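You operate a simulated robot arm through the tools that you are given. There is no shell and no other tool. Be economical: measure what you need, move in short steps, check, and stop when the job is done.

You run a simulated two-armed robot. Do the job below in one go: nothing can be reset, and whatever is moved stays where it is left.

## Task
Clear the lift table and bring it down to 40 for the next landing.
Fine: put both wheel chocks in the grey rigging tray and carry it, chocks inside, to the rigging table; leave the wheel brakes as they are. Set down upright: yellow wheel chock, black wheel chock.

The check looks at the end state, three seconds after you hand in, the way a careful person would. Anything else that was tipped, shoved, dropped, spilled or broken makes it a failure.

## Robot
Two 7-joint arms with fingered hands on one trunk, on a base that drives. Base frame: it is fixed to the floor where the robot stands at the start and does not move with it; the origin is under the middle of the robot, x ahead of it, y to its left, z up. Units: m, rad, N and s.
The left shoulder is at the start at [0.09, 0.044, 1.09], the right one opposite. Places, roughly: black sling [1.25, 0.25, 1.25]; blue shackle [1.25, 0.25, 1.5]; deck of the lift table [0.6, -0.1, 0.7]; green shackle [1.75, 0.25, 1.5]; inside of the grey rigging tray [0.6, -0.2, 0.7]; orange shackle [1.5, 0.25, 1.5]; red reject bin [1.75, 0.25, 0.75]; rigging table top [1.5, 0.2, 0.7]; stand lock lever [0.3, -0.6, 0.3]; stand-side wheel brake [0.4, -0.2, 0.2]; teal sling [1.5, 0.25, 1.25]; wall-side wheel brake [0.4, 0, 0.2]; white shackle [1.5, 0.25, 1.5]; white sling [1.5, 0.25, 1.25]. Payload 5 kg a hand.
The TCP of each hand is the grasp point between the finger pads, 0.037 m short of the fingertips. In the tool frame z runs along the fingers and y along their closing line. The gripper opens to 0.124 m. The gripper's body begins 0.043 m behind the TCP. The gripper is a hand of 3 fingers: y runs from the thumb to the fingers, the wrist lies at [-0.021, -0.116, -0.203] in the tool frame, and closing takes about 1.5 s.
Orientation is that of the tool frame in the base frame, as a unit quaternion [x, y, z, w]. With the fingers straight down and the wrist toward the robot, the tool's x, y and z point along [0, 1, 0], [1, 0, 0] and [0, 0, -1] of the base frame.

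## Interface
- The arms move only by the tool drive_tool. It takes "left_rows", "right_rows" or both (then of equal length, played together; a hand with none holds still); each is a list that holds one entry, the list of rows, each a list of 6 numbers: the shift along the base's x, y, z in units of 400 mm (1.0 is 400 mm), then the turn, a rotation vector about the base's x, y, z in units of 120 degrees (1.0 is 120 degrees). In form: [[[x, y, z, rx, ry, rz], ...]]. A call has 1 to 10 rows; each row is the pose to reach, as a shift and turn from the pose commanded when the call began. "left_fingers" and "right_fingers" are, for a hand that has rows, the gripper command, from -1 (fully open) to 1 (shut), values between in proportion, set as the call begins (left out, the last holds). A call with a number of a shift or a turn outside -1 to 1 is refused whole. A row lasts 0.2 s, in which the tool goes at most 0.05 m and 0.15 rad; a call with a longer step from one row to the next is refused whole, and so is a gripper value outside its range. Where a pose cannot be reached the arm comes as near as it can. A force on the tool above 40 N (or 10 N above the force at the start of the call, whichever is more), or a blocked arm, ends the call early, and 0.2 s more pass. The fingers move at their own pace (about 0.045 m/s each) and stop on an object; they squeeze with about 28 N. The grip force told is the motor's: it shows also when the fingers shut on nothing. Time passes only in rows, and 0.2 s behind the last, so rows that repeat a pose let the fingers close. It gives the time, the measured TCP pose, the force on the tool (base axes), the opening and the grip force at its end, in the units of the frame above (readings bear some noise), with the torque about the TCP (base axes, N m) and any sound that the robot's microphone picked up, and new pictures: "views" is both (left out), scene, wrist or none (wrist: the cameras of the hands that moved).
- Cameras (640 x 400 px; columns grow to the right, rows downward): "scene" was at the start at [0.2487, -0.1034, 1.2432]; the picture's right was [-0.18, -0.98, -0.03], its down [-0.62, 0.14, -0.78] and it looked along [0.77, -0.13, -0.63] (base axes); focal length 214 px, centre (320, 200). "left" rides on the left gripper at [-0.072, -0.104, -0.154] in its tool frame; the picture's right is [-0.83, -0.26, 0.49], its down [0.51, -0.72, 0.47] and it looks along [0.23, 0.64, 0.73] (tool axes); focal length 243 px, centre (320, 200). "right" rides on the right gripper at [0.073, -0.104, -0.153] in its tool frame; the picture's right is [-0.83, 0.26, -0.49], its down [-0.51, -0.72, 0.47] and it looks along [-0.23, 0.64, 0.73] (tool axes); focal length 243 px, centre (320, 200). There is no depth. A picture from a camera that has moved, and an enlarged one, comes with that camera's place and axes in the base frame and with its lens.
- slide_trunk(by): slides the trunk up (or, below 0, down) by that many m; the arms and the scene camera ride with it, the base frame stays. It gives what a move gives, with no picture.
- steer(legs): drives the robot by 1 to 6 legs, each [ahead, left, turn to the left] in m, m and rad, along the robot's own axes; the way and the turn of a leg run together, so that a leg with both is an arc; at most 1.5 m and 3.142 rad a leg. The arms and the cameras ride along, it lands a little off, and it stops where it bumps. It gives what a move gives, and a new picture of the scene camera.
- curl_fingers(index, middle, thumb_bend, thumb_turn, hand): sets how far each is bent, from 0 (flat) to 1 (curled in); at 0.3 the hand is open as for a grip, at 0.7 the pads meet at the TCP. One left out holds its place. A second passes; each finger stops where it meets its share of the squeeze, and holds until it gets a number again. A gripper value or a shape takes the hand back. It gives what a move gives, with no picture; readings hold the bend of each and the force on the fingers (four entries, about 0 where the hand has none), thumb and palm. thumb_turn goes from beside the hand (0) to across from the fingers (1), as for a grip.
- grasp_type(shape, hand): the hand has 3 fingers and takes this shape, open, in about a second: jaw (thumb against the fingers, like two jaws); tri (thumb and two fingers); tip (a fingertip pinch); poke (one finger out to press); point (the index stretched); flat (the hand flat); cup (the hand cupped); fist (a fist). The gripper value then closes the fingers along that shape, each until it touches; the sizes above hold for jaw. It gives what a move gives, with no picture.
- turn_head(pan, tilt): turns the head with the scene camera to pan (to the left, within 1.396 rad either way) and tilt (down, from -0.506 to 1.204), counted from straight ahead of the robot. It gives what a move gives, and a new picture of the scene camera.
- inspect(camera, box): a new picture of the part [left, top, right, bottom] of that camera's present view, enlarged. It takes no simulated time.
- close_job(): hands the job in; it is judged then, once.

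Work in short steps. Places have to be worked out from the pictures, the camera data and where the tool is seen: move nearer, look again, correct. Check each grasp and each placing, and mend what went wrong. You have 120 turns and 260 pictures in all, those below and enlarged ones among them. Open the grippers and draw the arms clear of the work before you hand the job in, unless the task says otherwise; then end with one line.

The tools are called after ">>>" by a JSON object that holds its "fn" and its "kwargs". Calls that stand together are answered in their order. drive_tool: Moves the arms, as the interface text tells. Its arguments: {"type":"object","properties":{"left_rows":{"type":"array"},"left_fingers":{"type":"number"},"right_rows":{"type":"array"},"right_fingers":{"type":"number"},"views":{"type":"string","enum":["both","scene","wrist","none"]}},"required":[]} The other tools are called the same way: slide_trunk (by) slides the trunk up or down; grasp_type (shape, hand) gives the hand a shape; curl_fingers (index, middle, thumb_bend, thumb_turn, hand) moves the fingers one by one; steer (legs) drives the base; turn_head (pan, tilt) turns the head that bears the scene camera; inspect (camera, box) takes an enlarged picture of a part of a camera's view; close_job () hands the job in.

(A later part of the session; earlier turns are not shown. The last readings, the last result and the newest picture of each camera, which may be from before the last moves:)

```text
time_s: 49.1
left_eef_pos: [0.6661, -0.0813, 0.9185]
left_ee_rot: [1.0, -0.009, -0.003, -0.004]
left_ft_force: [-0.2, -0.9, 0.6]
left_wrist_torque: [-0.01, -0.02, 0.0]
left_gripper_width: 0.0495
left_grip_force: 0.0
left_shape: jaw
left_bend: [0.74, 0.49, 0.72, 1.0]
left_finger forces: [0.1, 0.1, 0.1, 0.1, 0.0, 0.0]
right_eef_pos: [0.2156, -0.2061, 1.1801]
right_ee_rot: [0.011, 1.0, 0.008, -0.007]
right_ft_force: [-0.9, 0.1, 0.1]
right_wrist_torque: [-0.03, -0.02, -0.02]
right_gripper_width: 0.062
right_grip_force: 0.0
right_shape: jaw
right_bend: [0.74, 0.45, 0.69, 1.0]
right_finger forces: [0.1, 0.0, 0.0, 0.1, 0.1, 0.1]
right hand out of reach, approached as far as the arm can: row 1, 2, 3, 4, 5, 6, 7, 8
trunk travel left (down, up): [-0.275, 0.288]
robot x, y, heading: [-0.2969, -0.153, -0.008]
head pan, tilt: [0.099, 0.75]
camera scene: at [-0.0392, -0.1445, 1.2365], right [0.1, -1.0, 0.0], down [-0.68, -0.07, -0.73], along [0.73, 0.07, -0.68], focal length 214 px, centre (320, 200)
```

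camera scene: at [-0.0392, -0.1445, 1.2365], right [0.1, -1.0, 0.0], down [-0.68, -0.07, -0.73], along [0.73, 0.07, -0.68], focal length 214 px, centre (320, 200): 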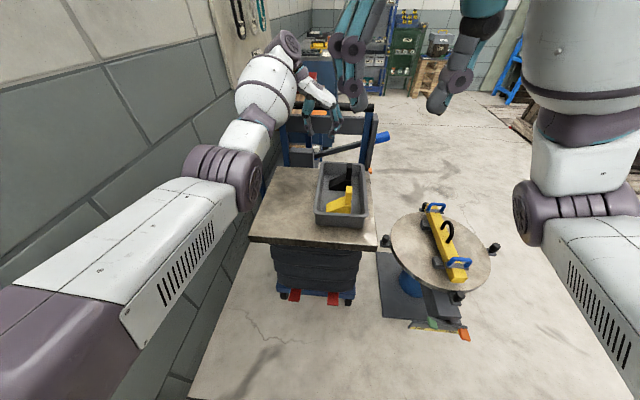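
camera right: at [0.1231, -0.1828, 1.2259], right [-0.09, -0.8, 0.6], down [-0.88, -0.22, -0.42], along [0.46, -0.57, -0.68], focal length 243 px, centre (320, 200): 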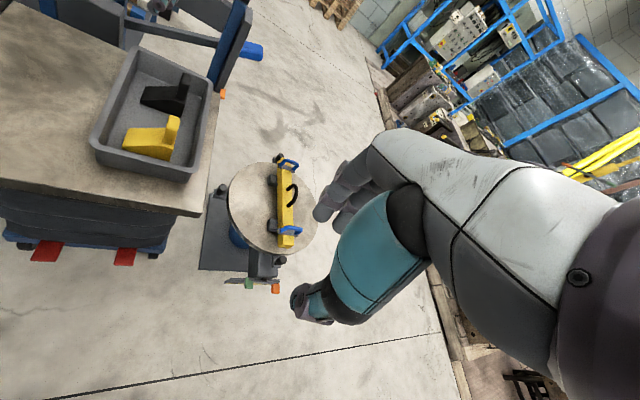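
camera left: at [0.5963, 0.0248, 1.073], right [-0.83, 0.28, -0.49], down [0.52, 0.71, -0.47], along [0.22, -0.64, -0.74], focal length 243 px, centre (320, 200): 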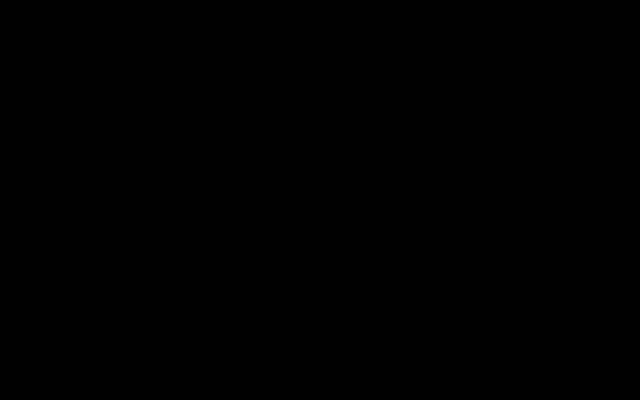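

It is stuck at a limit there. I try lower and outward instead (free air in front of the deck).

>>> {"fn": "drive_tool", "kwargs": {"right_rows": [[[0.0, -0.05, -0.08, 0, 0, 0], [0.0, -0.1, -0.16, 0, 0, 0], [0.02, -0.15, -0.24, 0, 0, 0], [0.06, -0.2, -0.32, 0, 0, 0], [0.1, -0.22, -0.4, 0, 0, 0], [0.16, -0.24, -0.46, 0, 0, 0]]], "views": "scene"}}

```text
time_s: 50.5
left_eef_pos: [0.6672, -0.0803, 0.9184]
left_ee_rot: [1.0, -0.009, -0.003, -0.003]
left_ft_force: [-0.2, -0.6, -0.1]
left_wrist_torque: [-0.01, 0.0, 0.0]
left_gripper_width: 0.0495
left_grip_force: 0.1
left_shape: jaw
left_bend: [0.74, 0.49, 0.72, 1.0]
left_finger forces: [0.0, 0.0, 0.0, 0.0, 0.1, 0.0]
right_eef_pos: [0.1646, -0.2457, 1.087]
right_ee_rot: [0.013, 1.0, 0.008, -0.008]
right_ft_force: [-0.5, -0.5, -0.2]
right_wrist_torque: [-0.01, -0.02, 0.02]
right_gripper_width: 0.062
right_grip_force: 0.1
right_shape: jaw
right_bend: [0.74, 0.45, 0.69, 1.0]
right_finger forces: [0.0, 0.0, 0.1, 0.0, 0.0, 0.0]
right hand out of reach, approached as far as the arm can: row 1, 2, 3, 4, 5, 6
trunk travel left (down, up): [-0.275, 0.288]
robot x, y, heading: [-0.2956, -0.1482, -0.003]
head pan, tilt: [0.099, 0.75]
camera scene: at [-0.0392, -0.1446, 1.2365], right [0.1, -1.0, 0.0], down [-0.68, -0.07, -0.73], along [0.73, 0.07, -0.68], focal length 214 px, centre (320, 200)
```

scene: 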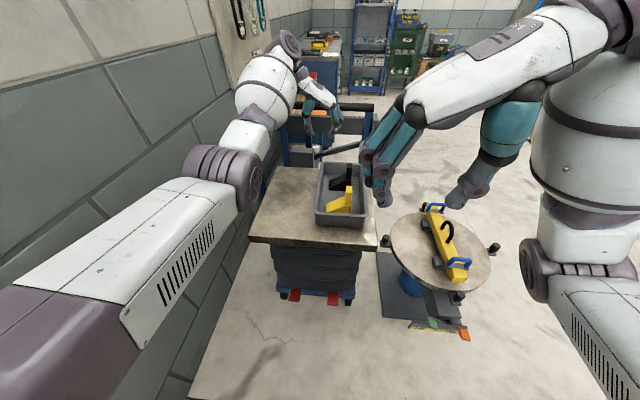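

The posture is now elbow-out; I unwind the yaw to 0 while coming forward, to repeat the left arm's route from here.

>>> {"fn": "drive_tool", "kwargs": {"right_rows": [[[0.02, -0.01, -0.02, 0, 0, -0.07], [0.05, -0.02, -0.04, 0, 0, -0.14], [0.09, -0.03, -0.06, 0, 0, -0.21], [0.13, -0.04, -0.08, 0, 0, -0.28], [0.17, -0.05, -0.1, 0, 0, -0.35], [0.22, -0.06, -0.13, 0, 0, -0.42], [0.27, -0.07, -0.16, 0, 0, -0.49], [0.32, -0.08, -0.19, 0, 0, -0.56], [0.37, -0.085, -0.22, 0, 0, -0.63], [0.41, -0.085, -0.255, 0, 0, -0.7]]], "views": "scene"}}

```text
time_s: 52.7
left_eef_pos: [0.6669, -0.081, 0.9174]
left_ee_rot: [1.0, -0.008, -0.004, -0.004]
left_ft_force: [0.2, 0.8, -0.5]
left_wrist_torque: [-0.04, 0.02, 0.02]
left_gripper_width: 0.0495
left_grip_force: 0.0
left_shape: jaw
left_bend: [0.74, 0.49, 0.72, 1.0]
left_finger forces: [0.0, 0.0, 0.0, 0.0, 0.1, 0.0]
right_eef_pos: [0.3251, -0.2796, 0.9793]
right_ee_rot: [0.678, 0.735, 0.011, 0.0]
right_ft_force: [0.2, -0.7, -0.4]
right_wrist_torque: [0.03, 0.0, 0.02]
right_gripper_width: 0.062
right_grip_force: 0.0
right_shape: jaw
right_bend: [0.74, 0.45, 0.69, 1.0]
right_finger forces: [0.1, 0.0, 0.0, 0.0, 0.0, 0.0]
trunk travel left (down, up): [-0.275, 0.288]
robot x, y, heading: [-0.2963, -0.1508, -0.004]
head pan, tilt: [0.099, 0.75]
camera scene: at [-0.0386, -0.1441, 1.2363], right [0.1, -1.0, 0.0], down [-0.68, -0.07, -0.73], along [0.73, 0.07, -0.68], focal length 214 px, centre (320, 200)
```

scene: 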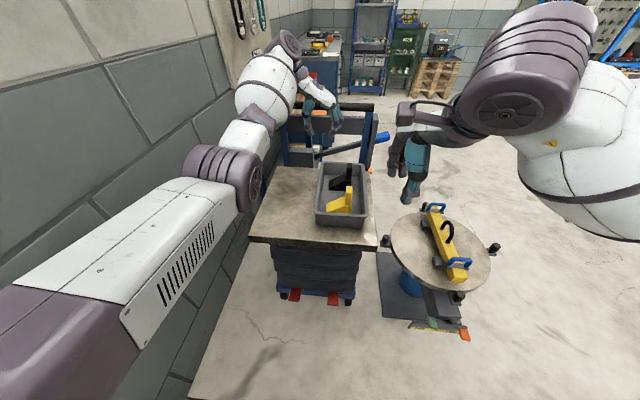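

Solver drift suggests the yaw is easier further inboard. I move the left hand aside and test the right hand's yaw at y≈−0.12.

>>> {"fn": "drive_tool", "kwargs": {"left_rows": [[[0, 0.06, 0.02, 0, 0, 0], [0, 0.12, 0.04, 0, 0, 0], [0, 0.18, 0.06, 0, 0, 0], [0, 0.25, 0.08, 0, 0, 0], [0, 0.32, 0.1, 0, 0, 0], [0, 0.32, 0.1, 0, 0, 0], [0, 0.32, 0.1, 0, 0, 0], [0, 0.32, 0.1, 0, 0, 0], [0, 0.32, 0.1, 0, 0, 0], [0, 0.32, 0.1, 0, 0, 0]]], "right_rows": [[[0, 0.05, 0, 0, 0, 0], [0, 0.12, 0, 0, 0, 0], [0, 0.2, 0, 0, 0, 0.07], [0, 0.28, 0, 0, 0, 0.14], [0.02, 0.36, 0, 0, 0, 0.21], [0.04, 0.4, 0, 0, 0, 0.28], [0.06, 0.4, 0, 0, 0, 0.35], [0.08, 0.4, 0, 0, 0, 0.42], [0.1, 0.4, 0, 0, 0, 0.49], [0.12, 0.4, 0, 0, 0, 0.56]]], "views": "scene"}}

```text
time_s: 54.9
left_eef_pos: [0.668, 0.0462, 0.959]
left_ee_rot: [1.0, -0.009, -0.003, -0.003]
left_ft_force: [-0.3, -1.3, -0.2]
left_wrist_torque: [0.0, -0.04, -0.03]
left_gripper_width: 0.0495
left_grip_force: 0.0
left_shape: jaw
left_bend: [0.74, 0.49, 0.72, 1.0]
left_finger forces: [0.0, 0.0, 0.0, 0.1, 0.0, 0.1]
right_eef_pos: [0.3677, -0.12, 0.98]
right_ee_rot: [0.206, 0.979, 0.009, -0.006]
right_ft_force: [-0.4, 0.3, 0.1]
right_wrist_torque: [-0.01, 0.0, 0.04]
right_gripper_width: 0.0619
right_grip_force: 0.0
right_shape: jaw
right_bend: [0.74, 0.45, 0.69, 1.0]
right_finger forces: [0.1, 0.1, 0.0, 0.0, 0.1, 0.0]
right hand out of reach, approached as far as the arm can: row 10
trunk travel left (down, up): [-0.275, 0.288]
robot x, y, heading: [-0.2945, -0.1523, -0.003]
head pan, tilt: [0.099, 0.75]
camera scene: at [-0.0394, -0.1445, 1.2365], right [0.1, -1.0, 0.0], down [-0.68, -0.07, -0.73], along [0.73, 0.07, -0.68], focal length 214 px, centre (320, 200)
```

scene: 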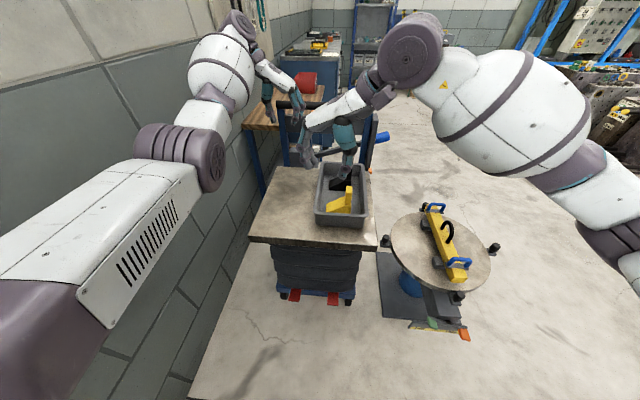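

Yaw 66° here. I extend forward with this yaw and then try the rest of the turn.

>>> {"fn": "drive_tool", "kwargs": {"right_rows": [[[0.08, 0, 0, 0, 0, 0], [0.16, 0, 0, 0, 0, 0], [0.24, 0, 0, 0, 0, 0.0], [0.32, 0, 0, 0, 0, 0.0], [0.4, 0, 0, 0, 0, 0.04], [0.44, 0, 0, 0, 0, 0.08], [0.46, 0, 0, 0, 0, 0.12], [0.48, 0, 0, 0, 0, 0.16], [0.48, 0, 0, 0, 0, 0.2]]], "views": "scene"}}

```text
time_s: 56.9
left_eef_pos: [0.6663, 0.0452, 0.9607]
left_ee_rot: [1.0, -0.008, -0.002, -0.003]
left_ft_force: [-0.2, -0.9, -0.1]
left_wrist_torque: [0.0, -0.05, -0.04]
left_gripper_width: 0.0495
left_grip_force: 0.0
left_shape: jaw
left_bend: [0.74, 0.49, 0.72, 1.0]
left_finger forces: [0.1, 0.1, 0.0, 0.0, 0.0, 0.0]
right_eef_pos: [0.405, -0.1225, 0.9379]
right_ee_rot: [0.202, 0.978, 0.016, 0.057]
right_ft_force: [-0.1, -1.3, -2.0]
right_wrist_torque: [0.05, -0.05, -0.04]
right_gripper_width: 0.0619
right_grip_force: 0.0
right_shape: jaw
right_bend: [0.74, 0.45, 0.69, 1.0]
right_finger forces: [0.0, 0.1, 0.1, 0.1, 0.1, 0.0]
right hand out of reach, approached as far as the arm can: row 1, 2, 3, 4, 5, 6, 7, 8, 9
trunk travel left (down, up): [-0.275, 0.288]
robot x, y, heading: [-0.298, -0.1516, -0.008]
head pan, tilt: [0.099, 0.75]
camera scene: at [-0.0402, -0.1446, 1.2368], right [0.1, -1.0, 0.0], down [-0.68, -0.07, -0.73], along [0.73, 0.07, -0.68], focal length 214 px, centre (320, 200)
```

scene: 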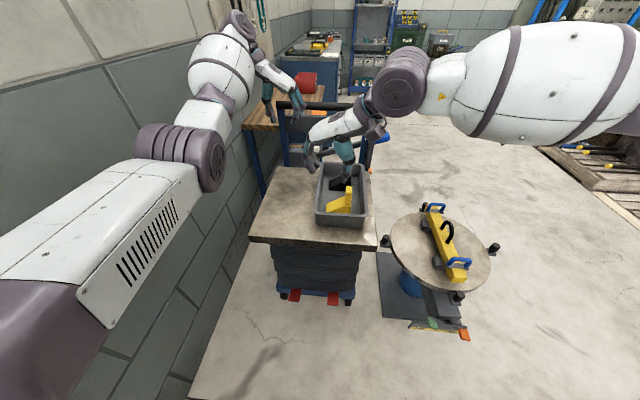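

Right yaw is limited to about 66°. I test how much extra yaw the left hand has: if it can go past −90°, turning the base left would let both hands reach opposed rim grips.

>>> {"fn": "drive_tool", "kwargs": {"left_rows": [[[-0.05, 0, 0, 0, 0, -0.06], [-0.1, 0, 0, 0, 0, -0.12], [-0.15, 0, 0, 0, 0, -0.18], [-0.2, 0, 0, 0, 0, -0.24], [-0.25, 0, 0, 0, 0, -0.3]]], "right_rows": [[[-0.05, -0.05, 0.02, 0, 0, 0], [-0.1, -0.1, 0.04, 0, 0, 0], [-0.15, -0.15, 0.06, 0, 0, 0], [-0.2, -0.2, 0.08, 0, 0, 0], [-0.25, -0.25, 0.1, 0, 0, 0]]], "views": "scene"}}

```text
time_s: 58.1
left_eef_pos: [0.5666, 0.0486, 0.9582]
left_ee_rot: [0.948, -0.318, -0.002, -0.003]
left_ft_force: [-0.2, -0.7, 0.5]
left_wrist_torque: [-0.01, 0.01, -0.01]
left_gripper_width: 0.0493
left_grip_force: 0.1
left_shape: jaw
left_bend: [0.74, 0.49, 0.72, 1.0]
left_finger forces: [0.1, 0.0, 0.1, 0.0, 0.1, 0.0]
right_eef_pos: [0.3284, -0.1989, 0.9766]
right_ee_rot: [0.203, 0.977, 0.015, 0.057]
right_ft_force: [0.4, 0.6, -0.8]
right_wrist_torque: [-0.02, 0.03, -0.01]
right_gripper_width: 0.0619
right_grip_force: 0.1
right_shape: jaw
right_bend: [0.74, 0.45, 0.69, 1.0]
right_finger forces: [0.1, 0.0, 0.0, 0.0, 0.0, 0.1]
right hand out of reach, approached as far as the arm can: row 5
trunk travel left (down, up): [-0.275, 0.288]
robot x, y, heading: [-0.2978, -0.1517, -0.006]
head pan, tilt: [0.099, 0.75]
camera scene: at [-0.0385, -0.1437, 1.2363], right [0.1, -1.0, 0.0], down [-0.68, -0.07, -0.73], along [0.73, 0.07, -0.68], focal length 214 px, centre (320, 200)
```

scene: 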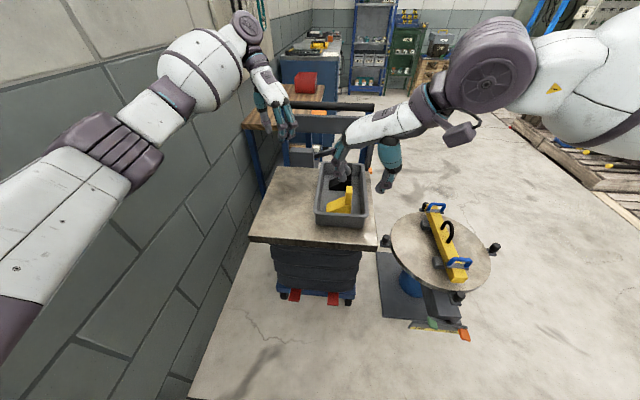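

The left hand easily reaches −127°. So I will grip the tray's left rim, slide-turn the tray about 40° clockwise on the deck, so the right hand's reachable 50° yaw fits the right rim. First the left hand goes above the left rim.

>>> {"fn": "drive_tool", "kwargs": {"left_rows": [[[0.01, -0.05, -0.04, 0, 0, 0.05], [0.02, -0.1, -0.08, 0, 0, 0.1], [0.03, -0.15, -0.12, 0, 0, 0.15], [0.04, -0.2, -0.16, 0, 0, 0.2], [0.055, -0.25, -0.2, 0, 0, 0.25], [0.07, -0.3, -0.24, 0, 0, 0.3], [0.076, -0.3415, -0.28, 0, 0, 0.308]]], "right_rows": [[[-0.03, -0.03, 0.02, 0, 0, 0], [-0.06, -0.06, 0.04, 0, 0, -0.03], [-0.09, -0.09, 0.06, 0, 0, -0.06], [-0.12, -0.12, 0.08, 0, 0, -0.09], [-0.12, -0.16, 0.1, 0, 0, -0.12], [-0.12, -0.2, 0.12, 0, 0, -0.15], [-0.12, -0.24, 0.14, 0, 0, -0.18]]], "left_fingers": 0}}

>>> {"fn": "inspect", "kwargs": {"camera": "scene", "box": [290, 130, 390, 230]}}

```text
time_s: 59.7
left_eef_pos: [0.5975, -0.0902, 0.8479]
left_ee_rot: [1.0, 0.0, -0.003, -0.003]
left_ft_force: [0.1, 0.2, -0.1]
left_wrist_torque: [0.02, -0.06, 0.0]
left_gripper_width: 0.0614
left_grip_force: 0.0
left_shape: jaw
left_bend: [0.74, 0.45, 0.69, 1.0]
left_finger forces: [0.0, 0.0, 0.0, 0.1, 0.0, 0.1]
right_eef_pos: [0.2816, -0.2946, 1.035]
right_ee_rot: [0.382, 0.922, 0.005, 0.057]
right_ft_force: [-0.2, 0.4, 0.3]
right_wrist_torque: [-0.01, 0.0, -0.01]
right_gripper_width: 0.0616
right_grip_force: 0.0
right_shape: jaw
right_bend: [0.74, 0.45, 0.69, 1.0]
right_finger forces: [0.0, 0.1, 0.0, 0.0, 0.1, 0.0]
right hand out of reach, approached as far as the arm can: row 1
trunk travel left (down, up): [-0.275, 0.288]
robot x, y, heading: [-0.2967, -0.1547, -0.002]
head pan, tilt: [0.099, 0.75]
camera scene: at [-0.039, -0.1455, 1.2365], right [0.1, -1.0, 0.0], down [-0.68, -0.07, -0.73], along [0.73, 0.07, -0.68], focal length 214 px, centre (320, 200)
camera right: at [0.1419, -0.313, 1.1729], right [0.71, -0.38, 0.59], down [-0.1, -0.89, -0.45], along [0.69, 0.26, -0.67], focal length 243 px, centre (320, 200)
camera left: at [0.5247, 0.0121, 1.0028], right [-0.83, 0.27, -0.49], down [0.5, 0.72, -0.47], along [0.23, -0.64, -0.74], focal length 243 px, centre (320, 200)
```

scene: 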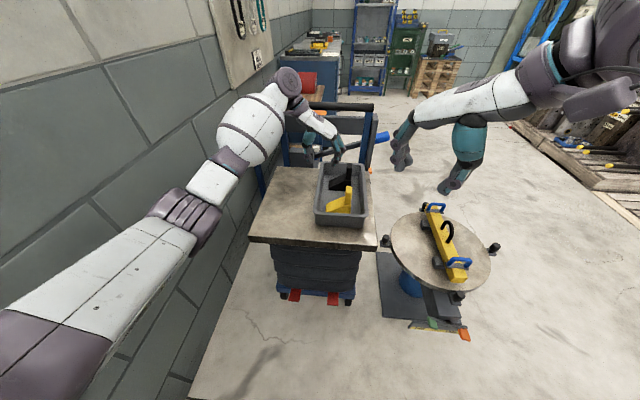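
right: 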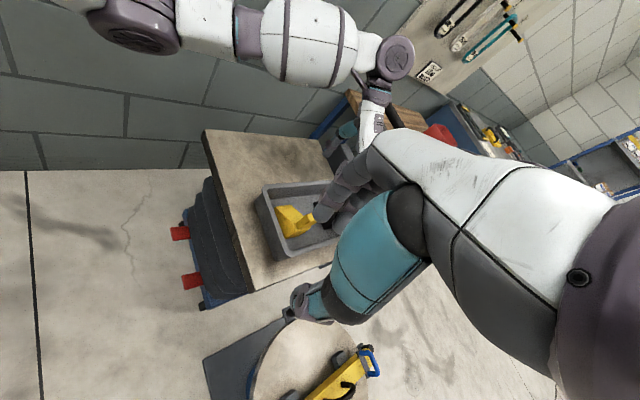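
left: 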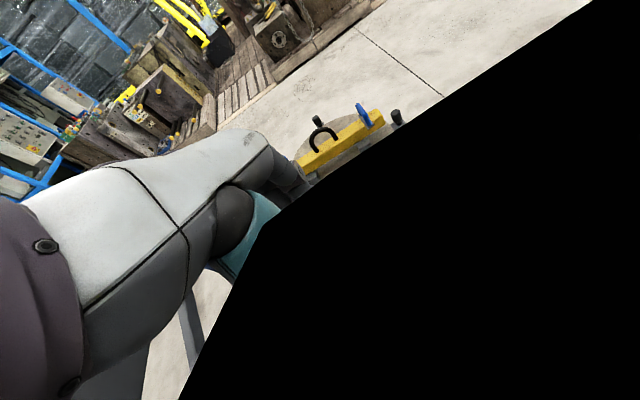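

```text
4.00 times, centred on (340, 180) of scene
camera zoom: at [-0.039, -0.1455, 1.2365], right [0.1, -1.0, 0.0], down [-0.68, -0.07, -0.73], along [0.73, 0.07, -0.68], focal length 858 px, centre (240, 280)
```

zoom: 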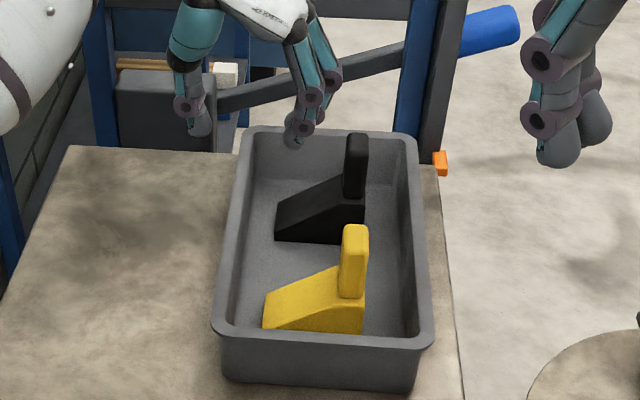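

I shift slightly nearer (x 0.583) so both fingers fit the gap between chocks, and lower onto the left rim.

>>> {"fn": "drive_tool", "kwargs": {"left_rows": [[[-0.03, 0.003, -0.08, 0, 0, 0], [-0.036, 0.003, -0.16, 0, 0, 0], [-0.036, 0.003, -0.24, 0, 0, 0], [-0.036, 0.003, -0.3, 0, 0, 0], [-0.036, 0.003, -0.325, 0, 0, 0]]], "views": "none"}}

>>> {"fn": "inspect", "kwargs": {"camera": "scene", "box": [290, 130, 390, 230]}}

>>> {"fn": "inspect", "kwargs": {"camera": "right", "box": [220, 100, 420, 300]}}

```text
time_s: 60.9
left_eef_pos: [0.5823, -0.0887, 0.7173]
left_ee_rot: [1.0, -0.001, -0.002, -0.003]
left_ft_force: [0.5, 0.6, -0.1]
left_wrist_torque: [0.02, 0.02, -0.03]
left_gripper_width: 0.0616
left_grip_force: 0.0
left_shape: jaw
left_bend: [0.74, 0.45, 0.69, 1.0]
left_finger forces: [0.0, 0.0, 0.0, 0.1, 0.1, 0.0]
right_eef_pos: [0.2824, -0.2931, 1.0346]
right_ee_rot: [0.382, 0.922, 0.005, 0.057]
right_ft_force: [0.9, 0.4, -0.3]
right_wrist_torque: [-0.01, -0.04, -0.03]
right_gripper_width: 0.0619
right_grip_force: 0.1
right_shape: jaw
right_bend: [0.74, 0.45, 0.69, 1.0]
right_finger forces: [0.0, 0.1, 0.0, 0.1, 0.0, 0.1]
trunk travel left (down, up): [-0.275, 0.288]
robot x, y, heading: [-0.2972, -0.1513, -0.002]
head pan, tilt: [0.099, 0.75]
```

```text
4.00 times, centred on (340, 180) of scene
camera zoom: at [-0.0392, -0.1445, 1.2365], right [0.1, -1.0, 0.0], down [-0.68, -0.07, -0.73], along [0.73, 0.07, -0.68], focal length 858 px, centre (240, 280)
```

zoom: 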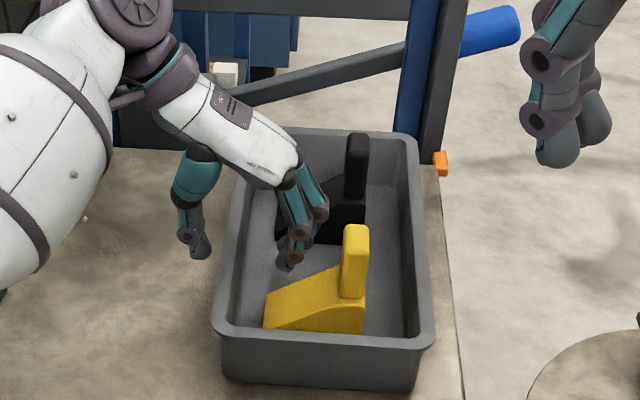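

```text
2.00 times, centred on (320, 200) of right
camera zoom: at [0.1417, -0.3119, 1.1731], right [0.71, -0.38, 0.59], down [-0.1, -0.89, -0.45], along [0.69, 0.26, -0.67], focal length 485 px, centre (320, 200)
```

zoom: 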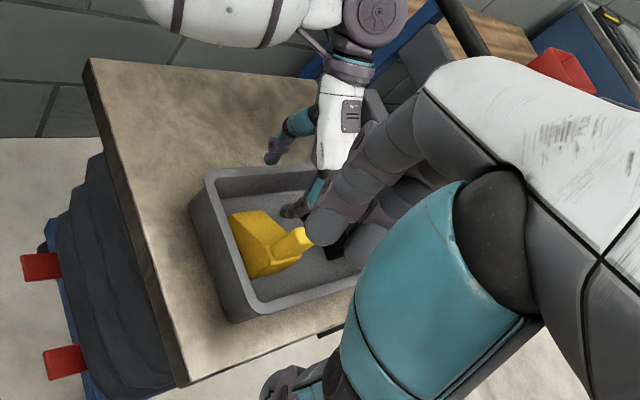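

Fingers inside, thumb outside the left rim. Close.

>>> {"fn": "drive_tool", "kwargs": {"left_rows": [[[0, 0, 0, 0, 0, 0], [0, 0, 0, 0, 0, 0], [0, 0, 0, 0, 0, 0], [0, 0, 0, 0, 0, 0], [0, 0, 0, 0, 0, 0], [0, 0, 0, 0, 0, 0]]], "left_fingers": 1, "views": "none"}}

>>> {"fn": "inspect", "kwargs": {"camera": "scene", "box": [290, 130, 390, 230]}}

```text
time_s: 62.3
left_eef_pos: [0.5832, -0.0889, 0.7176]
left_ee_rot: [1.0, -0.001, -0.004, -0.003]
left_ft_force: [0.3, 0.6, -0.2]
left_wrist_torque: [-0.04, 0.02, 0.01]
left_gripper_width: 0.0002
left_grip_force: 28.5
left_shape: jaw
left_bend: [0.7, 0.7, 0.73, 1.0]
left_finger forces: [16.3, 8.0, 0.0, 0.0, 24.9, 0.0]
right_eef_pos: [0.2812, -0.2936, 1.0348]
right_ee_rot: [0.382, 0.922, 0.005, 0.058]
right_ft_force: [0.4, -0.7, -0.3]
right_wrist_torque: [-0.01, 0.0, 0.02]
right_gripper_width: 0.0619
right_grip_force: 0.1
right_shape: jaw
right_bend: [0.74, 0.45, 0.69, 1.0]
right_finger forces: [0.1, 0.1, 0.0, 0.1, 0.0, 0.0]
trunk travel left (down, up): [-0.275, 0.288]
robot x, y, heading: [-0.2963, -0.1541, -0.005]
head pan, tilt: [0.099, 0.75]
```

```text
4.00 times, centred on (340, 180) of scene
camera zoom: at [-0.039, -0.1445, 1.2364], right [0.1, -1.0, 0.0], down [-0.68, -0.07, -0.73], along [0.73, 0.07, -0.68], focal length 858 px, centre (240, 280)
```

zoom: 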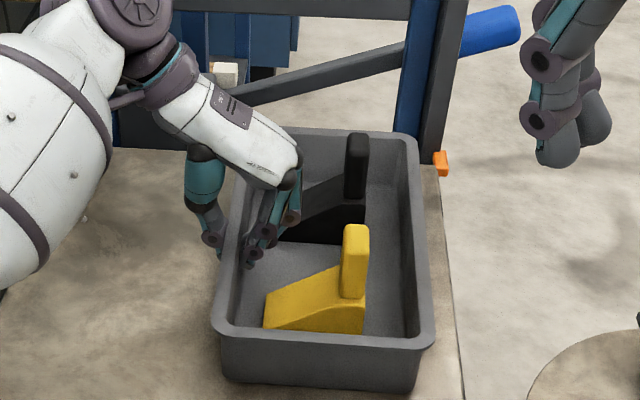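

Closed onto the thin wall. A 5 mm lift of that edge tests the grip and weighs the tray.

>>> {"fn": "drive_tool", "kwargs": {"left_rows": [[[0, 0, 0.006, 0, 0, 0], [0, 0, 0.013, 0, 0, 0], [0, 0, 0.013, 0, 0, 0]]], "views": "none"}}

>>> {"fn": "inspect", "kwargs": {"camera": "scene", "box": [290, 130, 390, 230]}}

```text
time_s: 63.1
left_eef_pos: [0.5838, -0.0889, 0.7221]
left_ee_rot: [1.0, 0.0, -0.004, -0.003]
left_ft_force: [0.2, -1.0, -5.6]
left_wrist_torque: [-0.09, 0.02, -0.01]
left_gripper_width: 0.0002
left_grip_force: 28.3
left_shape: jaw
left_bend: [0.7, 0.7, 0.73, 1.0]
left_finger forces: [16.8, 9.0, 0.0, 0.0, 24.2, 0.0]
right_eef_pos: [0.2825, -0.2938, 1.0345]
right_ee_rot: [0.382, 0.922, 0.004, 0.057]
right_ft_force: [0.5, 0.1, 0.1]
right_wrist_torque: [0.02, -0.01, 0.0]
right_gripper_width: 0.0622
right_grip_force: 0.0
right_shape: jaw
right_bend: [0.74, 0.45, 0.69, 1.0]
right_finger forces: [0.0, 0.1, 0.0, 0.0, 0.0, 0.0]
trunk travel left (down, up): [-0.275, 0.288]
robot x, y, heading: [-0.297, -0.1523, -0.002]
head pan, tilt: [0.099, 0.75]
```

```text
4.00 times, centred on (340, 180) of scene
camera zoom: at [-0.0385, -0.1446, 1.2363], right [0.1, -1.0, 0.0], down [-0.68, -0.07, -0.73], along [0.73, 0.07, -0.68], focal length 858 px, centre (240, 280)
```

zoom: 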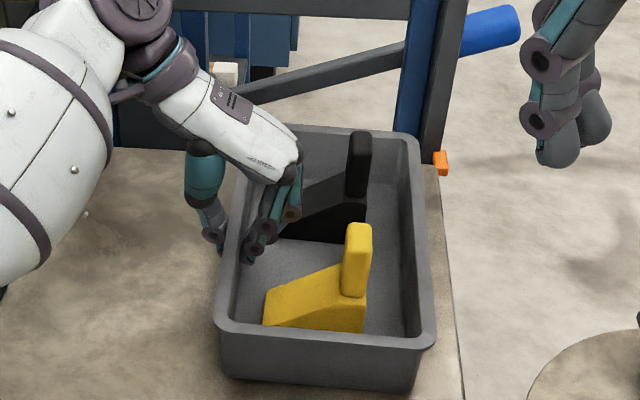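

Firm grip; tray about 1.1 kg. I lower it back and slide-turn it clockwise 45° while shifting toward the deck's middle, so it stays fully on the deck.

>>> {"fn": "drive_tool", "kwargs": {"left_rows": [[[0, 0, -0.011, 0, 0, 0], [0.008, 0.02, -0.011, 0, 0, -0.04], [0.016, 0.04, -0.011, 0, 0, -0.08], [0.025, 0.06, -0.011, 0, 0, -0.12], [0.034, 0.08, -0.011, 0, 0, -0.16], [0.042, 0.1, -0.011, 0, 0, -0.2], [0.05, 0.12, -0.011, 0, 0, -0.24], [0.06, 0.14, -0.011, 0, 0, -0.285], [0.068, 0.16, -0.011, 0, 0, -0.33], [0.077, 0.176, -0.011, 0, 0, -0.375]]]}}

>>> {"fn": "inspect", "kwargs": {"camera": "scene", "box": [250, 130, 390, 260]}}

```text
time_s: 65.3
left_eef_pos: [0.6128, -0.0187, 0.7182]
left_ee_rot: [0.923, -0.385, -0.002, -0.005]
left_ft_force: [-0.4, -1.2, 0.2]
left_wrist_torque: [-0.09, 0.11, 0.26]
left_gripper_width: 0.0
left_grip_force: 28.1
left_shape: jaw
left_bend: [0.7, 0.7, 0.73, 1.0]
left_finger forces: [23.6, 3.0, 0.0, 0.0, 25.3, 0.0]
right_eef_pos: [0.2819, -0.2946, 1.0343]
right_ee_rot: [0.381, 0.923, 0.005, 0.058]
right_ft_force: [0.8, -0.3, -0.4]
right_wrist_torque: [0.01, 0.0, 0.01]
right_gripper_width: 0.0615
right_grip_force: 0.1
right_shape: jaw
right_bend: [0.74, 0.45, 0.69, 1.0]
right_finger forces: [0.0, 0.1, 0.1, 0.1, 0.1, 0.0]
trunk travel left (down, up): [-0.275, 0.288]
robot x, y, heading: [-0.2993, -0.1527, -0.003]
head pan, tilt: [0.099, 0.75]
camera scene: at [-0.0389, -0.1457, 1.2364], right [0.1, -1.0, 0.0], down [-0.68, -0.07, -0.73], along [0.73, 0.07, -0.68], focal length 214 px, centre (320, 200)
camera left: at [0.6344, 0.1046, 0.8731], right [-0.4, 0.78, -0.48], down [0.87, 0.15, -0.47], along [-0.29, -0.61, -0.74], focal length 243 px, centre (320, 200)
```

scene: 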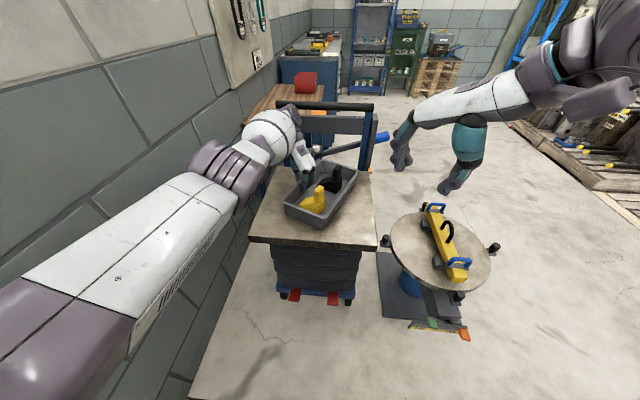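
left: 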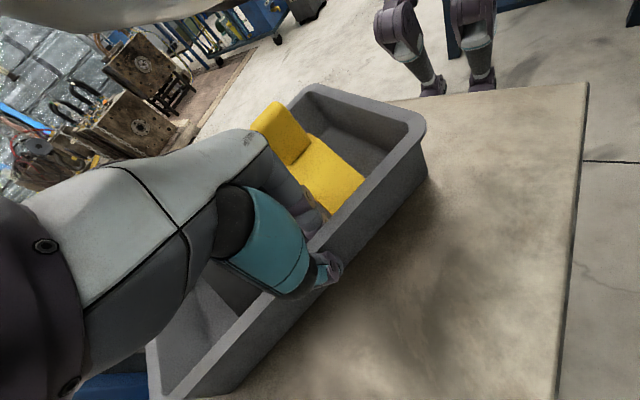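

```text
3.08 times, centred on (320, 195) of scene
camera zoom: at [-0.0389, -0.1457, 1.2364], right [0.1, -1.0, 0.0], down [-0.68, -0.07, -0.73], along [0.73, 0.07, -0.68], focal length 660 px, centre (320, 215)
```

zoom: 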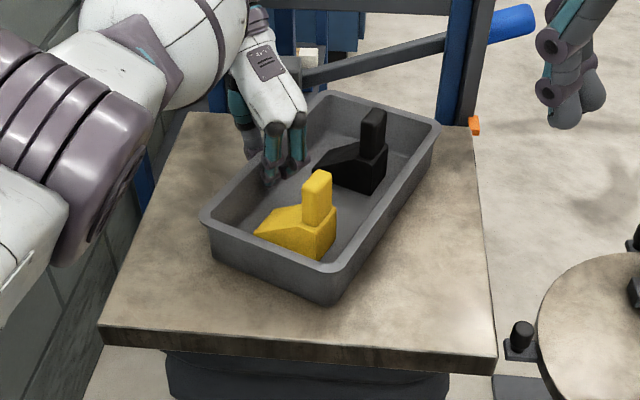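

Measured rim corners show the tray turned only ~24° (the pinch pivoted). I open slightly, turn the hand back to match the wall, and regrip for a second turn.

>>> {"fn": "drive_tool", "kwargs": {"left_rows": [[[0, 0, 0, 0, 0, 0], [0, 0, 0, 0, 0, 0], [0, 0, 0, 0, 0, 0], [0, 0, 0, 0, 0, 0]]], "left_fingers": 0.4, "views": "none"}}

>>> {"fn": "drive_tool", "kwargs": {"left_rows": [[[0, 0, 0, 0, 0, 0.05], [0, 0, 0, 0, 0, 0.1], [0, 0, 0, 0, 0, 0.15], [0, 0, 0, 0, 0, 0.17]]], "views": "none"}}

>>> {"fn": "inspect", "kwargs": {"camera": "scene", "box": [260, 140, 380, 240]}}

>>> {"fn": "inspect", "kwargs": {"camera": "left", "box": [140, 60, 480, 400]}}

```text
time_s: 66.3
left_eef_pos: [0.6109, -0.0189, 0.7183]
left_ee_rot: [0.924, -0.383, -0.001, -0.004]
left_ft_force: [0.3, 0.0, 0.5]
left_wrist_torque: [0.02, 0.01, 0.03]
left_gripper_width: 0.0366
left_grip_force: 0.2
left_shape: jaw
left_bend: [0.74, 0.54, 0.74, 1.0]
left_finger forces: [0.0, 0.0, 0.0, 0.0, 0.0, 0.1]
right_eef_pos: [0.2809, -0.2934, 1.0346]
right_ee_rot: [0.382, 0.922, 0.004, 0.057]
right_ft_force: [0.3, 0.3, -0.5]
right_wrist_torque: [0.01, 0.01, 0.0]
right_gripper_width: 0.0618
right_grip_force: 0.1
right_shape: jaw
right_bend: [0.74, 0.45, 0.69, 1.0]
right_finger forces: [0.1, 0.1, 0.1, 0.0, 0.1, 0.0]
trunk travel left (down, up): [-0.275, 0.288]
robot x, y, heading: [-0.2987, -0.1518, -0.005]
head pan, tilt: [0.099, 0.75]
```

```text
time_s: 67.3
left_eef_pos: [0.6133, -0.0192, 0.7185]
left_ee_rot: [0.977, -0.213, -0.002, -0.003]
left_ft_force: [-0.1, 0.5, 0.5]
left_wrist_torque: [0.01, 0.02, 0.01]
left_gripper_width: 0.037
left_grip_force: 0.1
left_shape: jaw
left_bend: [0.74, 0.54, 0.74, 1.0]
left_finger forces: [0.0, 0.0, 0.0, 0.0, 0.0, 0.0]
right_eef_pos: [0.2824, -0.2934, 1.0352]
right_ee_rot: [0.383, 0.922, 0.004, 0.058]
right_ft_force: [0.3, -0.7, 0.0]
right_wrist_torque: [0.01, 0.01, 0.01]
right_gripper_width: 0.0621
right_grip_force: 0.0
right_shape: jaw
right_bend: [0.74, 0.45, 0.69, 1.0]
right_finger forces: [0.1, 0.0, 0.1, 0.0, 0.1, 0.0]
trunk travel left (down, up): [-0.275, 0.288]
robot x, y, heading: [-0.2991, -0.1565, -0.003]
head pan, tilt: [0.099, 0.75]
```

```text
4.00 times, centred on (320, 190) of scene
camera zoom: at [-0.0392, -0.1444, 1.2365], right [0.1, -1.0, 0.0], down [-0.68, -0.07, -0.73], along [0.73, 0.07, -0.68], focal length 858 px, centre (320, 240)
```

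zoom: 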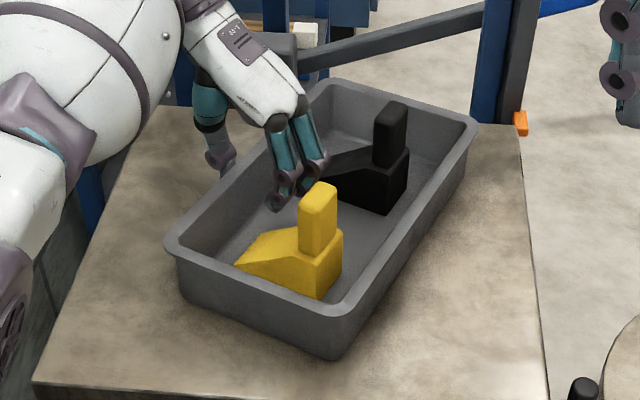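

```text
1.18 times, centred on (310, 230) of left
camera zoom: at [0.5902, 0.1058, 0.8729], right [-0.65, 0.59, -0.49], down [0.76, 0.45, -0.47], along [-0.06, -0.67, -0.74], focal length 285 px, centre (332, 165)
```

zoom: 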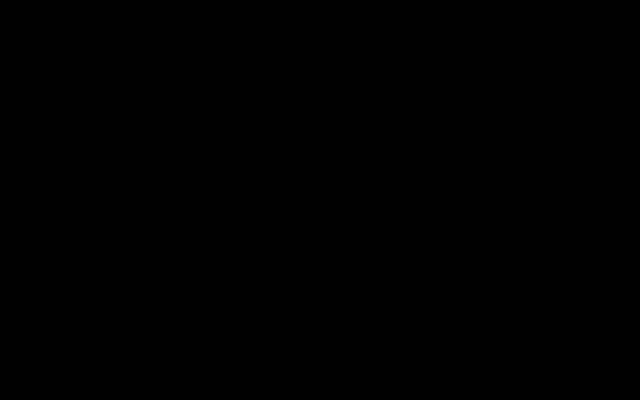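

The hand now matches the wall (tray at about −26°). Regrip and turn another 30° about the tray's middle.

>>> {"fn": "drive_tool", "kwargs": {"left_rows": [[[0, 0, 0, 0, 0, 0], [0, 0, 0, 0, 0, 0], [0, 0, 0, 0, 0, 0], [0, 0, 0, 0, 0, 0], [0, 0, 0, 0, 0, 0]]], "left_fingers": 1, "views": "none"}}

>>> {"fn": "drive_tool", "kwargs": {"left_rows": [[[0.01, -0.002, 0, 0, 0, -0.03], [0.02, -0.005, 0, 0, 0, -0.06], [0.028, -0.01, 0, 0, 0, -0.09], [0.035, -0.015, 0, 0, 0, -0.12], [0.042, -0.02, 0, 0, 0, -0.15], [0.048, -0.025, 0, 0, 0, -0.18], [0.053, -0.03, 0, 0, 0, -0.21], [0.058, -0.035, 0, 0, 0, -0.24], [0.06, -0.038, 0, 0, 0, -0.25]]], "views": "none"}}

>>> {"fn": "inspect", "kwargs": {"camera": "scene", "box": [260, 140, 380, 240]}}

```text
time_s: 68.5
left_eef_pos: [0.613, -0.0192, 0.7179]
left_ee_rot: [0.977, -0.214, -0.003, -0.005]
left_ft_force: [0.4, 0.3, -1.4]
left_wrist_torque: [-0.03, 0.05, 0.01]
left_gripper_width: 0.0001
left_grip_force: 27.4
left_shape: jaw
left_bend: [0.7, 0.7, 0.72, 1.0]
left_finger forces: [16.1, 7.9, 0.0, 0.1, 25.0, 0.0]
right_eef_pos: [0.2828, -0.2933, 1.0353]
right_ee_rot: [0.381, 0.923, 0.005, 0.057]
right_ft_force: [-0.4, 0.0, -0.8]
right_wrist_torque: [0.02, 0.02, 0.03]
right_gripper_width: 0.0619
right_grip_force: 0.0
right_shape: jaw
right_bend: [0.74, 0.45, 0.69, 1.0]
right_finger forces: [0.1, 0.0, 0.0, 0.1, 0.0, 0.0]
trunk travel left (down, up): [-0.275, 0.288]
robot x, y, heading: [-0.2971, -0.1487, 0.004]
head pan, tilt: [0.099, 0.75]
```

```text
time_s: 70.5
left_eef_pos: [0.6036, -0.0168, 0.7254]
left_ee_rot: [0.891, -0.454, -0.002, -0.002]
left_ft_force: [0.1, 0.0, -5.0]
left_wrist_torque: [-0.09, 0.02, 0.15]
left_gripper_width: 0.0
left_grip_force: 27.5
left_shape: jaw
left_bend: [0.7, 0.7, 0.73, 1.0]
left_finger forces: [20.2, 4.3, 0.1, 0.0, 23.8, 0.0]
left hand out of reach, approached as far as the arm can: row 4, 5, 6, 7, 8, 9
right_eef_pos: [0.2818, -0.2921, 1.033]
right_ee_rot: [0.381, 0.923, 0.003, 0.058]
right_ft_force: [0.8, 0.0, 0.3]
right_wrist_torque: [-0.06, 0.0, -0.01]
right_gripper_width: 0.062
right_grip_force: 0.2
right_shape: jaw
right_bend: [0.74, 0.45, 0.69, 1.0]
right_finger forces: [0.1, 0.0, 0.0, 0.0, 0.0, 0.0]
trunk travel left (down, up): [-0.275, 0.288]
robot x, y, heading: [-0.2969, -0.1533, 0.004]
head pan, tilt: [0.099, 0.75]
```

```text
4.00 times, centred on (320, 190) of scene
camera zoom: at [-0.0382, -0.1428, 1.2362], right [0.1, -1.0, 0.0], down [-0.68, -0.07, -0.73], along [0.73, 0.07, -0.68], focal length 858 px, centre (320, 240)
```

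zoom: 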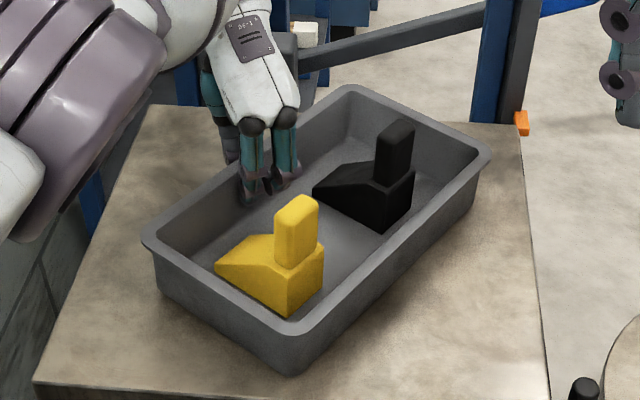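

The tray is now at about −34°, still fully on the deck. I set that edge down, release, raise the left hand, then come 0.1 m closer for the right arm.

>>> {"fn": "drive_tool", "kwargs": {"left_rows": [[[0, 0, -0.01, 0, 0, 0.03], [0, 0, -0.019, 0, 0, 0.06], [0, 0, -0.019, 0, 0, 0.06]]], "views": "none"}}

>>> {"fn": "drive_tool", "kwargs": {"left_rows": [[[0, 0, 0, 0, 0, 0], [0, 0, 0, 0, 0, 0], [0, 0, 0, 0, 0, 0], [0, 0, 0, 0, 0, 0], [0, 0, 0.08, 0, 0, 0], [0, 0, 0.18, 0, 0, 0], [0, 0.03, 0.28, 0, 0, 0], [0, 0.08, 0.38, 0, 0, 0], [0, 0.15, 0.45, 0, 0, 0]]], "left_fingers": 0.4, "views": "none"}}

>>> {"fn": "steer", "kwargs": {"legs": [[0.1, 0, 0]]}}

```text
time_s: 71.3
left_eef_pos: [0.6085, -0.018, 0.7189]
left_ee_rot: [0.915, -0.402, -0.002, -0.004]
left_ft_force: [-1.5, 0.8, -3.2]
left_wrist_torque: [-0.05, 0.01, 0.01]
left_gripper_width: 0.0001
left_grip_force: 28.3
left_shape: jaw
left_bend: [0.7, 0.7, 0.72, 1.0]
left_finger forces: [16.3, 7.9, 0.1, 0.0, 24.9, 0.0]
left hand out of reach, approached as far as the arm can: row 2, 3
right_eef_pos: [0.2826, -0.293, 1.0348]
right_ee_rot: [0.381, 0.923, 0.004, 0.057]
right_ft_force: [0.3, -0.7, 0.3]
right_wrist_torque: [0.02, 0.01, 0.0]
right_gripper_width: 0.0617
right_grip_force: 0.1
right_shape: jaw
right_bend: [0.74, 0.45, 0.69, 1.0]
right_finger forces: [0.1, 0.1, 0.0, 0.1, 0.1, 0.0]
trunk travel left (down, up): [-0.275, 0.288]
robot x, y, heading: [-0.2982, -0.1519, -0.005]
head pan, tilt: [0.099, 0.75]
```

```text
time_s: 73.5
left_eef_pos: [0.6254, 0.0334, 0.9414]
left_ee_rot: [0.919, -0.39, 0.05, 0.025]
left_ft_force: [-0.2, -0.8, 0.2]
left_wrist_torque: [0.07, 0.04, -0.05]
left_gripper_width: 0.0371
left_grip_force: 0.0
left_shape: jaw
left_bend: [0.74, 0.54, 0.74, 1.0]
left_finger forces: [0.1, 0.0, 0.0, 0.0, 0.0, 0.0]
left hand out of reach, approached as far as the arm can: row 5, 6, 7, 8
right_eef_pos: [0.2837, -0.292, 1.033]
right_ee_rot: [0.381, 0.923, 0.006, 0.057]
right_ft_force: [0.3, -0.2, -1.0]
right_wrist_torque: [0.01, 0.04, 0.0]
right_gripper_width: 0.0619
right_grip_force: 0.0
right_shape: jaw
right_bend: [0.74, 0.45, 0.69, 1.0]
right_finger forces: [0.0, 0.0, 0.0, 0.1, 0.0, 0.0]
trunk travel left (down, up): [-0.275, 0.288]
robot x, y, heading: [-0.2972, -0.1518, -0.005]
head pan, tilt: [0.099, 0.75]
stopped in row 9 (left hand): the arm was blocked; the commanded pose is now the measured one
```

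```text
time_s: 74.7
left_eef_pos: [0.7236, 0.0336, 0.9429]
left_ee_rot: [0.919, -0.391, 0.051, 0.023]
left_ft_force: [0.3, 0.2, -0.4]
left_wrist_torque: [0.03, 0.04, 0.01]
left_gripper_width: 0.037
left_grip_force: 0.1
left_shape: jaw
left_bend: [0.74, 0.54, 0.74, 1.0]
left_finger forces: [0.0, 0.0, 0.0, 0.0, 0.1, 0.1]
right_eef_pos: [0.3823, -0.2934, 1.035]
right_ee_rot: [0.381, 0.923, 0.003, 0.059]
right_ft_force: [0.6, 1.3, 0.2]
right_wrist_torque: [0.02, -0.01, -0.02]
right_gripper_width: 0.0621
right_grip_force: 0.0
right_shape: jaw
right_bend: [0.74, 0.45, 0.69, 1.0]
right_finger forces: [0.0, 0.1, 0.0, 0.1, 0.0, 0.0]
trunk travel left (down, up): [-0.275, 0.288]
robot x, y, heading: [-0.1947, -0.1537, 0.002]
head pan, tilt: [0.099, 0.75]
camera scene: at [0.0608, -0.1446, 1.2367], right [0.1, -1.0, 0.0], down [-0.68, -0.07, -0.73], along [0.73, 0.07, -0.68], focal length 214 px, centre (320, 200)
```

scene: 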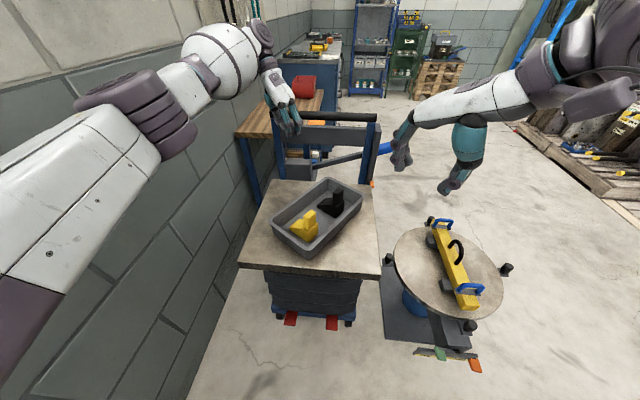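

>>> {"fn": "inspect", "kwargs": {"camera": "scene", "box": [260, 165, 380, 265]}}

```text
4.00 times, centred on (320, 215) of scene
camera zoom: at [0.0608, -0.1446, 1.2367], right [0.1, -1.0, 0.0], down [-0.68, -0.07, -0.73], along [0.73, 0.07, -0.68], focal length 858 px, centre (320, 140)
```

zoom: 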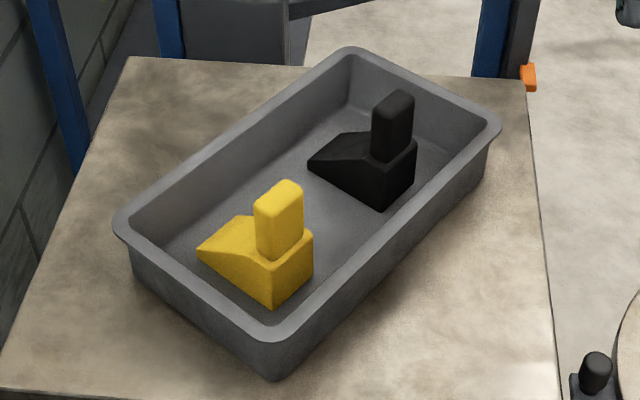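

The tray sits at yaw −34°, centre ≈(0.569, −0.094); right-rim grip point ≈(0.512, −0.153) at hand yaw 56°. I bring the right hand above it.

>>> {"fn": "drive_tool", "kwargs": {"right_rows": [[[0.04, 0.03, -0.05, 0.002, 0.009, 0.015], [0.08, 0.06, -0.1, 0.004, 0.018, 0.03], [0.13, 0.09, -0.16, 0.006, 0.027, 0.045], [0.18, 0.13, -0.22, 0.009, 0.037, 0.06], [0.23, 0.17, -0.28, 0.011, 0.046, 0.076], [0.28, 0.22, -0.3375, 0.0135, 0.055, 0.091]]], "views": "scene"}}

```text
time_s: 76.0
left_eef_pos: [0.7259, 0.0347, 0.9398]
left_ee_rot: [0.919, -0.391, 0.051, 0.024]
left_ft_force: [0.5, 0.8, -0.6]
left_wrist_torque: [0.0, 0.05, 0.0]
left_gripper_width: 0.0371
left_grip_force: 0.0
left_shape: jaw
left_bend: [0.74, 0.54, 0.74, 1.0]
left_finger forces: [0.0, 0.0, 0.0, 0.0, 0.1, 0.0]
right_eef_pos: [0.4976, -0.2028, 0.8984]
right_ee_rot: [0.291, 0.957, 0.0, -0.002]
right_ft_force: [0.4, 0.4, 0.2]
right_wrist_torque: [0.0, 0.02, -0.01]
right_gripper_width: 0.0619
right_grip_force: 0.2
right_shape: jaw
right_bend: [0.74, 0.45, 0.69, 1.0]
right_finger forces: [0.0, 0.0, 0.0, 0.1, 0.0, 0.1]
trunk travel left (down, up): [-0.275, 0.288]
robot x, y, heading: [-0.1949, -0.1528, -0.002]
head pan, tilt: [0.099, 0.75]
camera scene: at [0.0626, -0.1437, 1.2362], right [0.1, -1.0, 0.0], down [-0.68, -0.07, -0.73], along [0.73, 0.07, -0.68], focal length 214 px, centre (320, 200)
```

scene: 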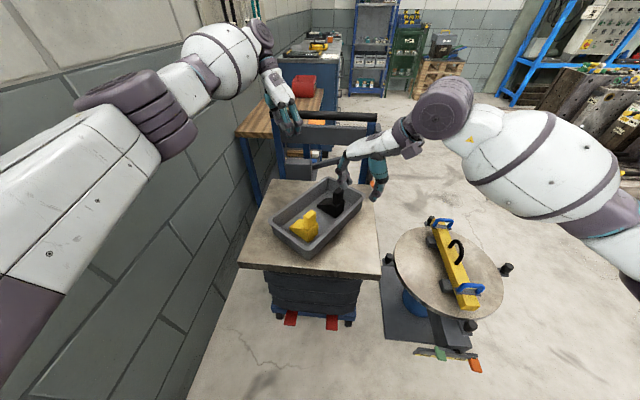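

>>> {"fn": "drive_tool", "kwargs": {"right_rows": [[[0.018, 0.06, -0.05, 0, 0, 0], [0.036, 0.1245, -0.1, 0, 0, 0], [0.036, 0.1245, -0.17, 0, 0, 0], [0.036, 0.1245, -0.196, 0, 0, 0]]], "views": "none"}}

>>> {"fn": "inspect", "kwargs": {"camera": "scene", "box": [270, 130, 390, 250]}}

>>> {"fn": "inspect", "kwargs": {"camera": "right", "box": [160, 100, 480, 400]}}

```text
time_s: 77.0
left_eef_pos: [0.7246, 0.0338, 0.9413]
left_ee_rot: [0.919, -0.391, 0.05, 0.024]
left_ft_force: [0.0, -1.4, -0.6]
left_wrist_torque: [0.0, 0.0, -0.01]
left_gripper_width: 0.037
left_grip_force: 0.1
left_shape: jaw
left_bend: [0.74, 0.54, 0.74, 1.0]
left_finger forces: [0.1, 0.0, 0.0, 0.0, 0.0, 0.1]
right_eef_pos: [0.5083, -0.155, 0.8211]
right_ee_rot: [0.292, 0.957, 0.001, -0.002]
right_ft_force: [-0.5, -0.3, -0.6]
right_wrist_torque: [-0.01, 0.02, 0.02]
right_gripper_width: 0.062
right_grip_force: 0.1
right_shape: jaw
right_bend: [0.74, 0.45, 0.69, 1.0]
right_finger forces: [0.0, 0.0, 0.0, 0.0, 0.0, 0.1]
trunk travel left (down, up): [-0.275, 0.288]
robot x, y, heading: [-0.1984, -0.1524, -0.003]
head pan, tilt: [0.099, 0.75]
```

```text
3.33 times, centred on (330, 190) of scene
camera zoom: at [0.0617, -0.1439, 1.2364], right [0.1, -1.0, 0.0], down [-0.68, -0.07, -0.73], along [0.73, 0.07, -0.68], focal length 715 px, centre (287, 233)
```

zoom: 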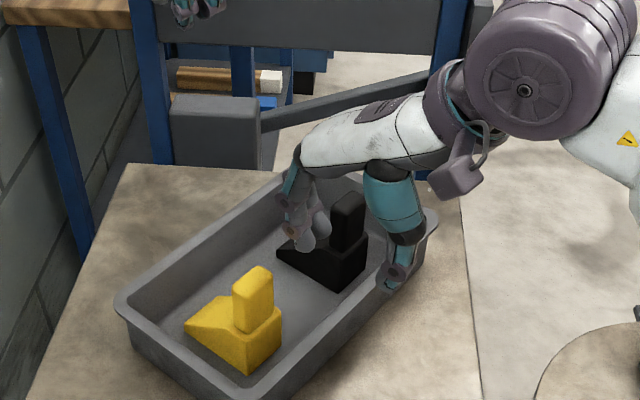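

```text
1.33 times, centred on (320, 250) of right
camera zoom: at [0.3917, -0.202, 0.9735], right [0.84, -0.25, 0.49], down [0.02, -0.88, -0.47], along [0.55, 0.4, -0.73], focal length 324 px, centre (320, 133)
```

zoom: 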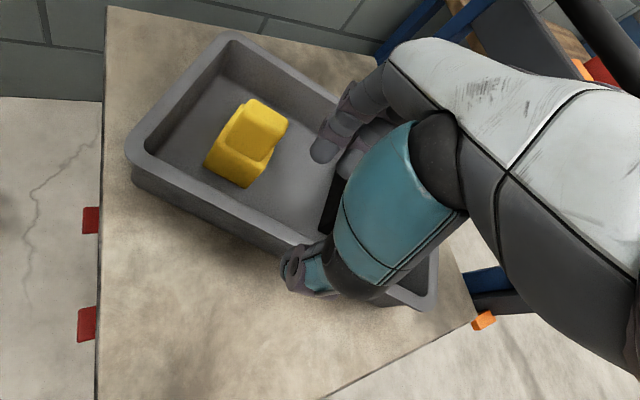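

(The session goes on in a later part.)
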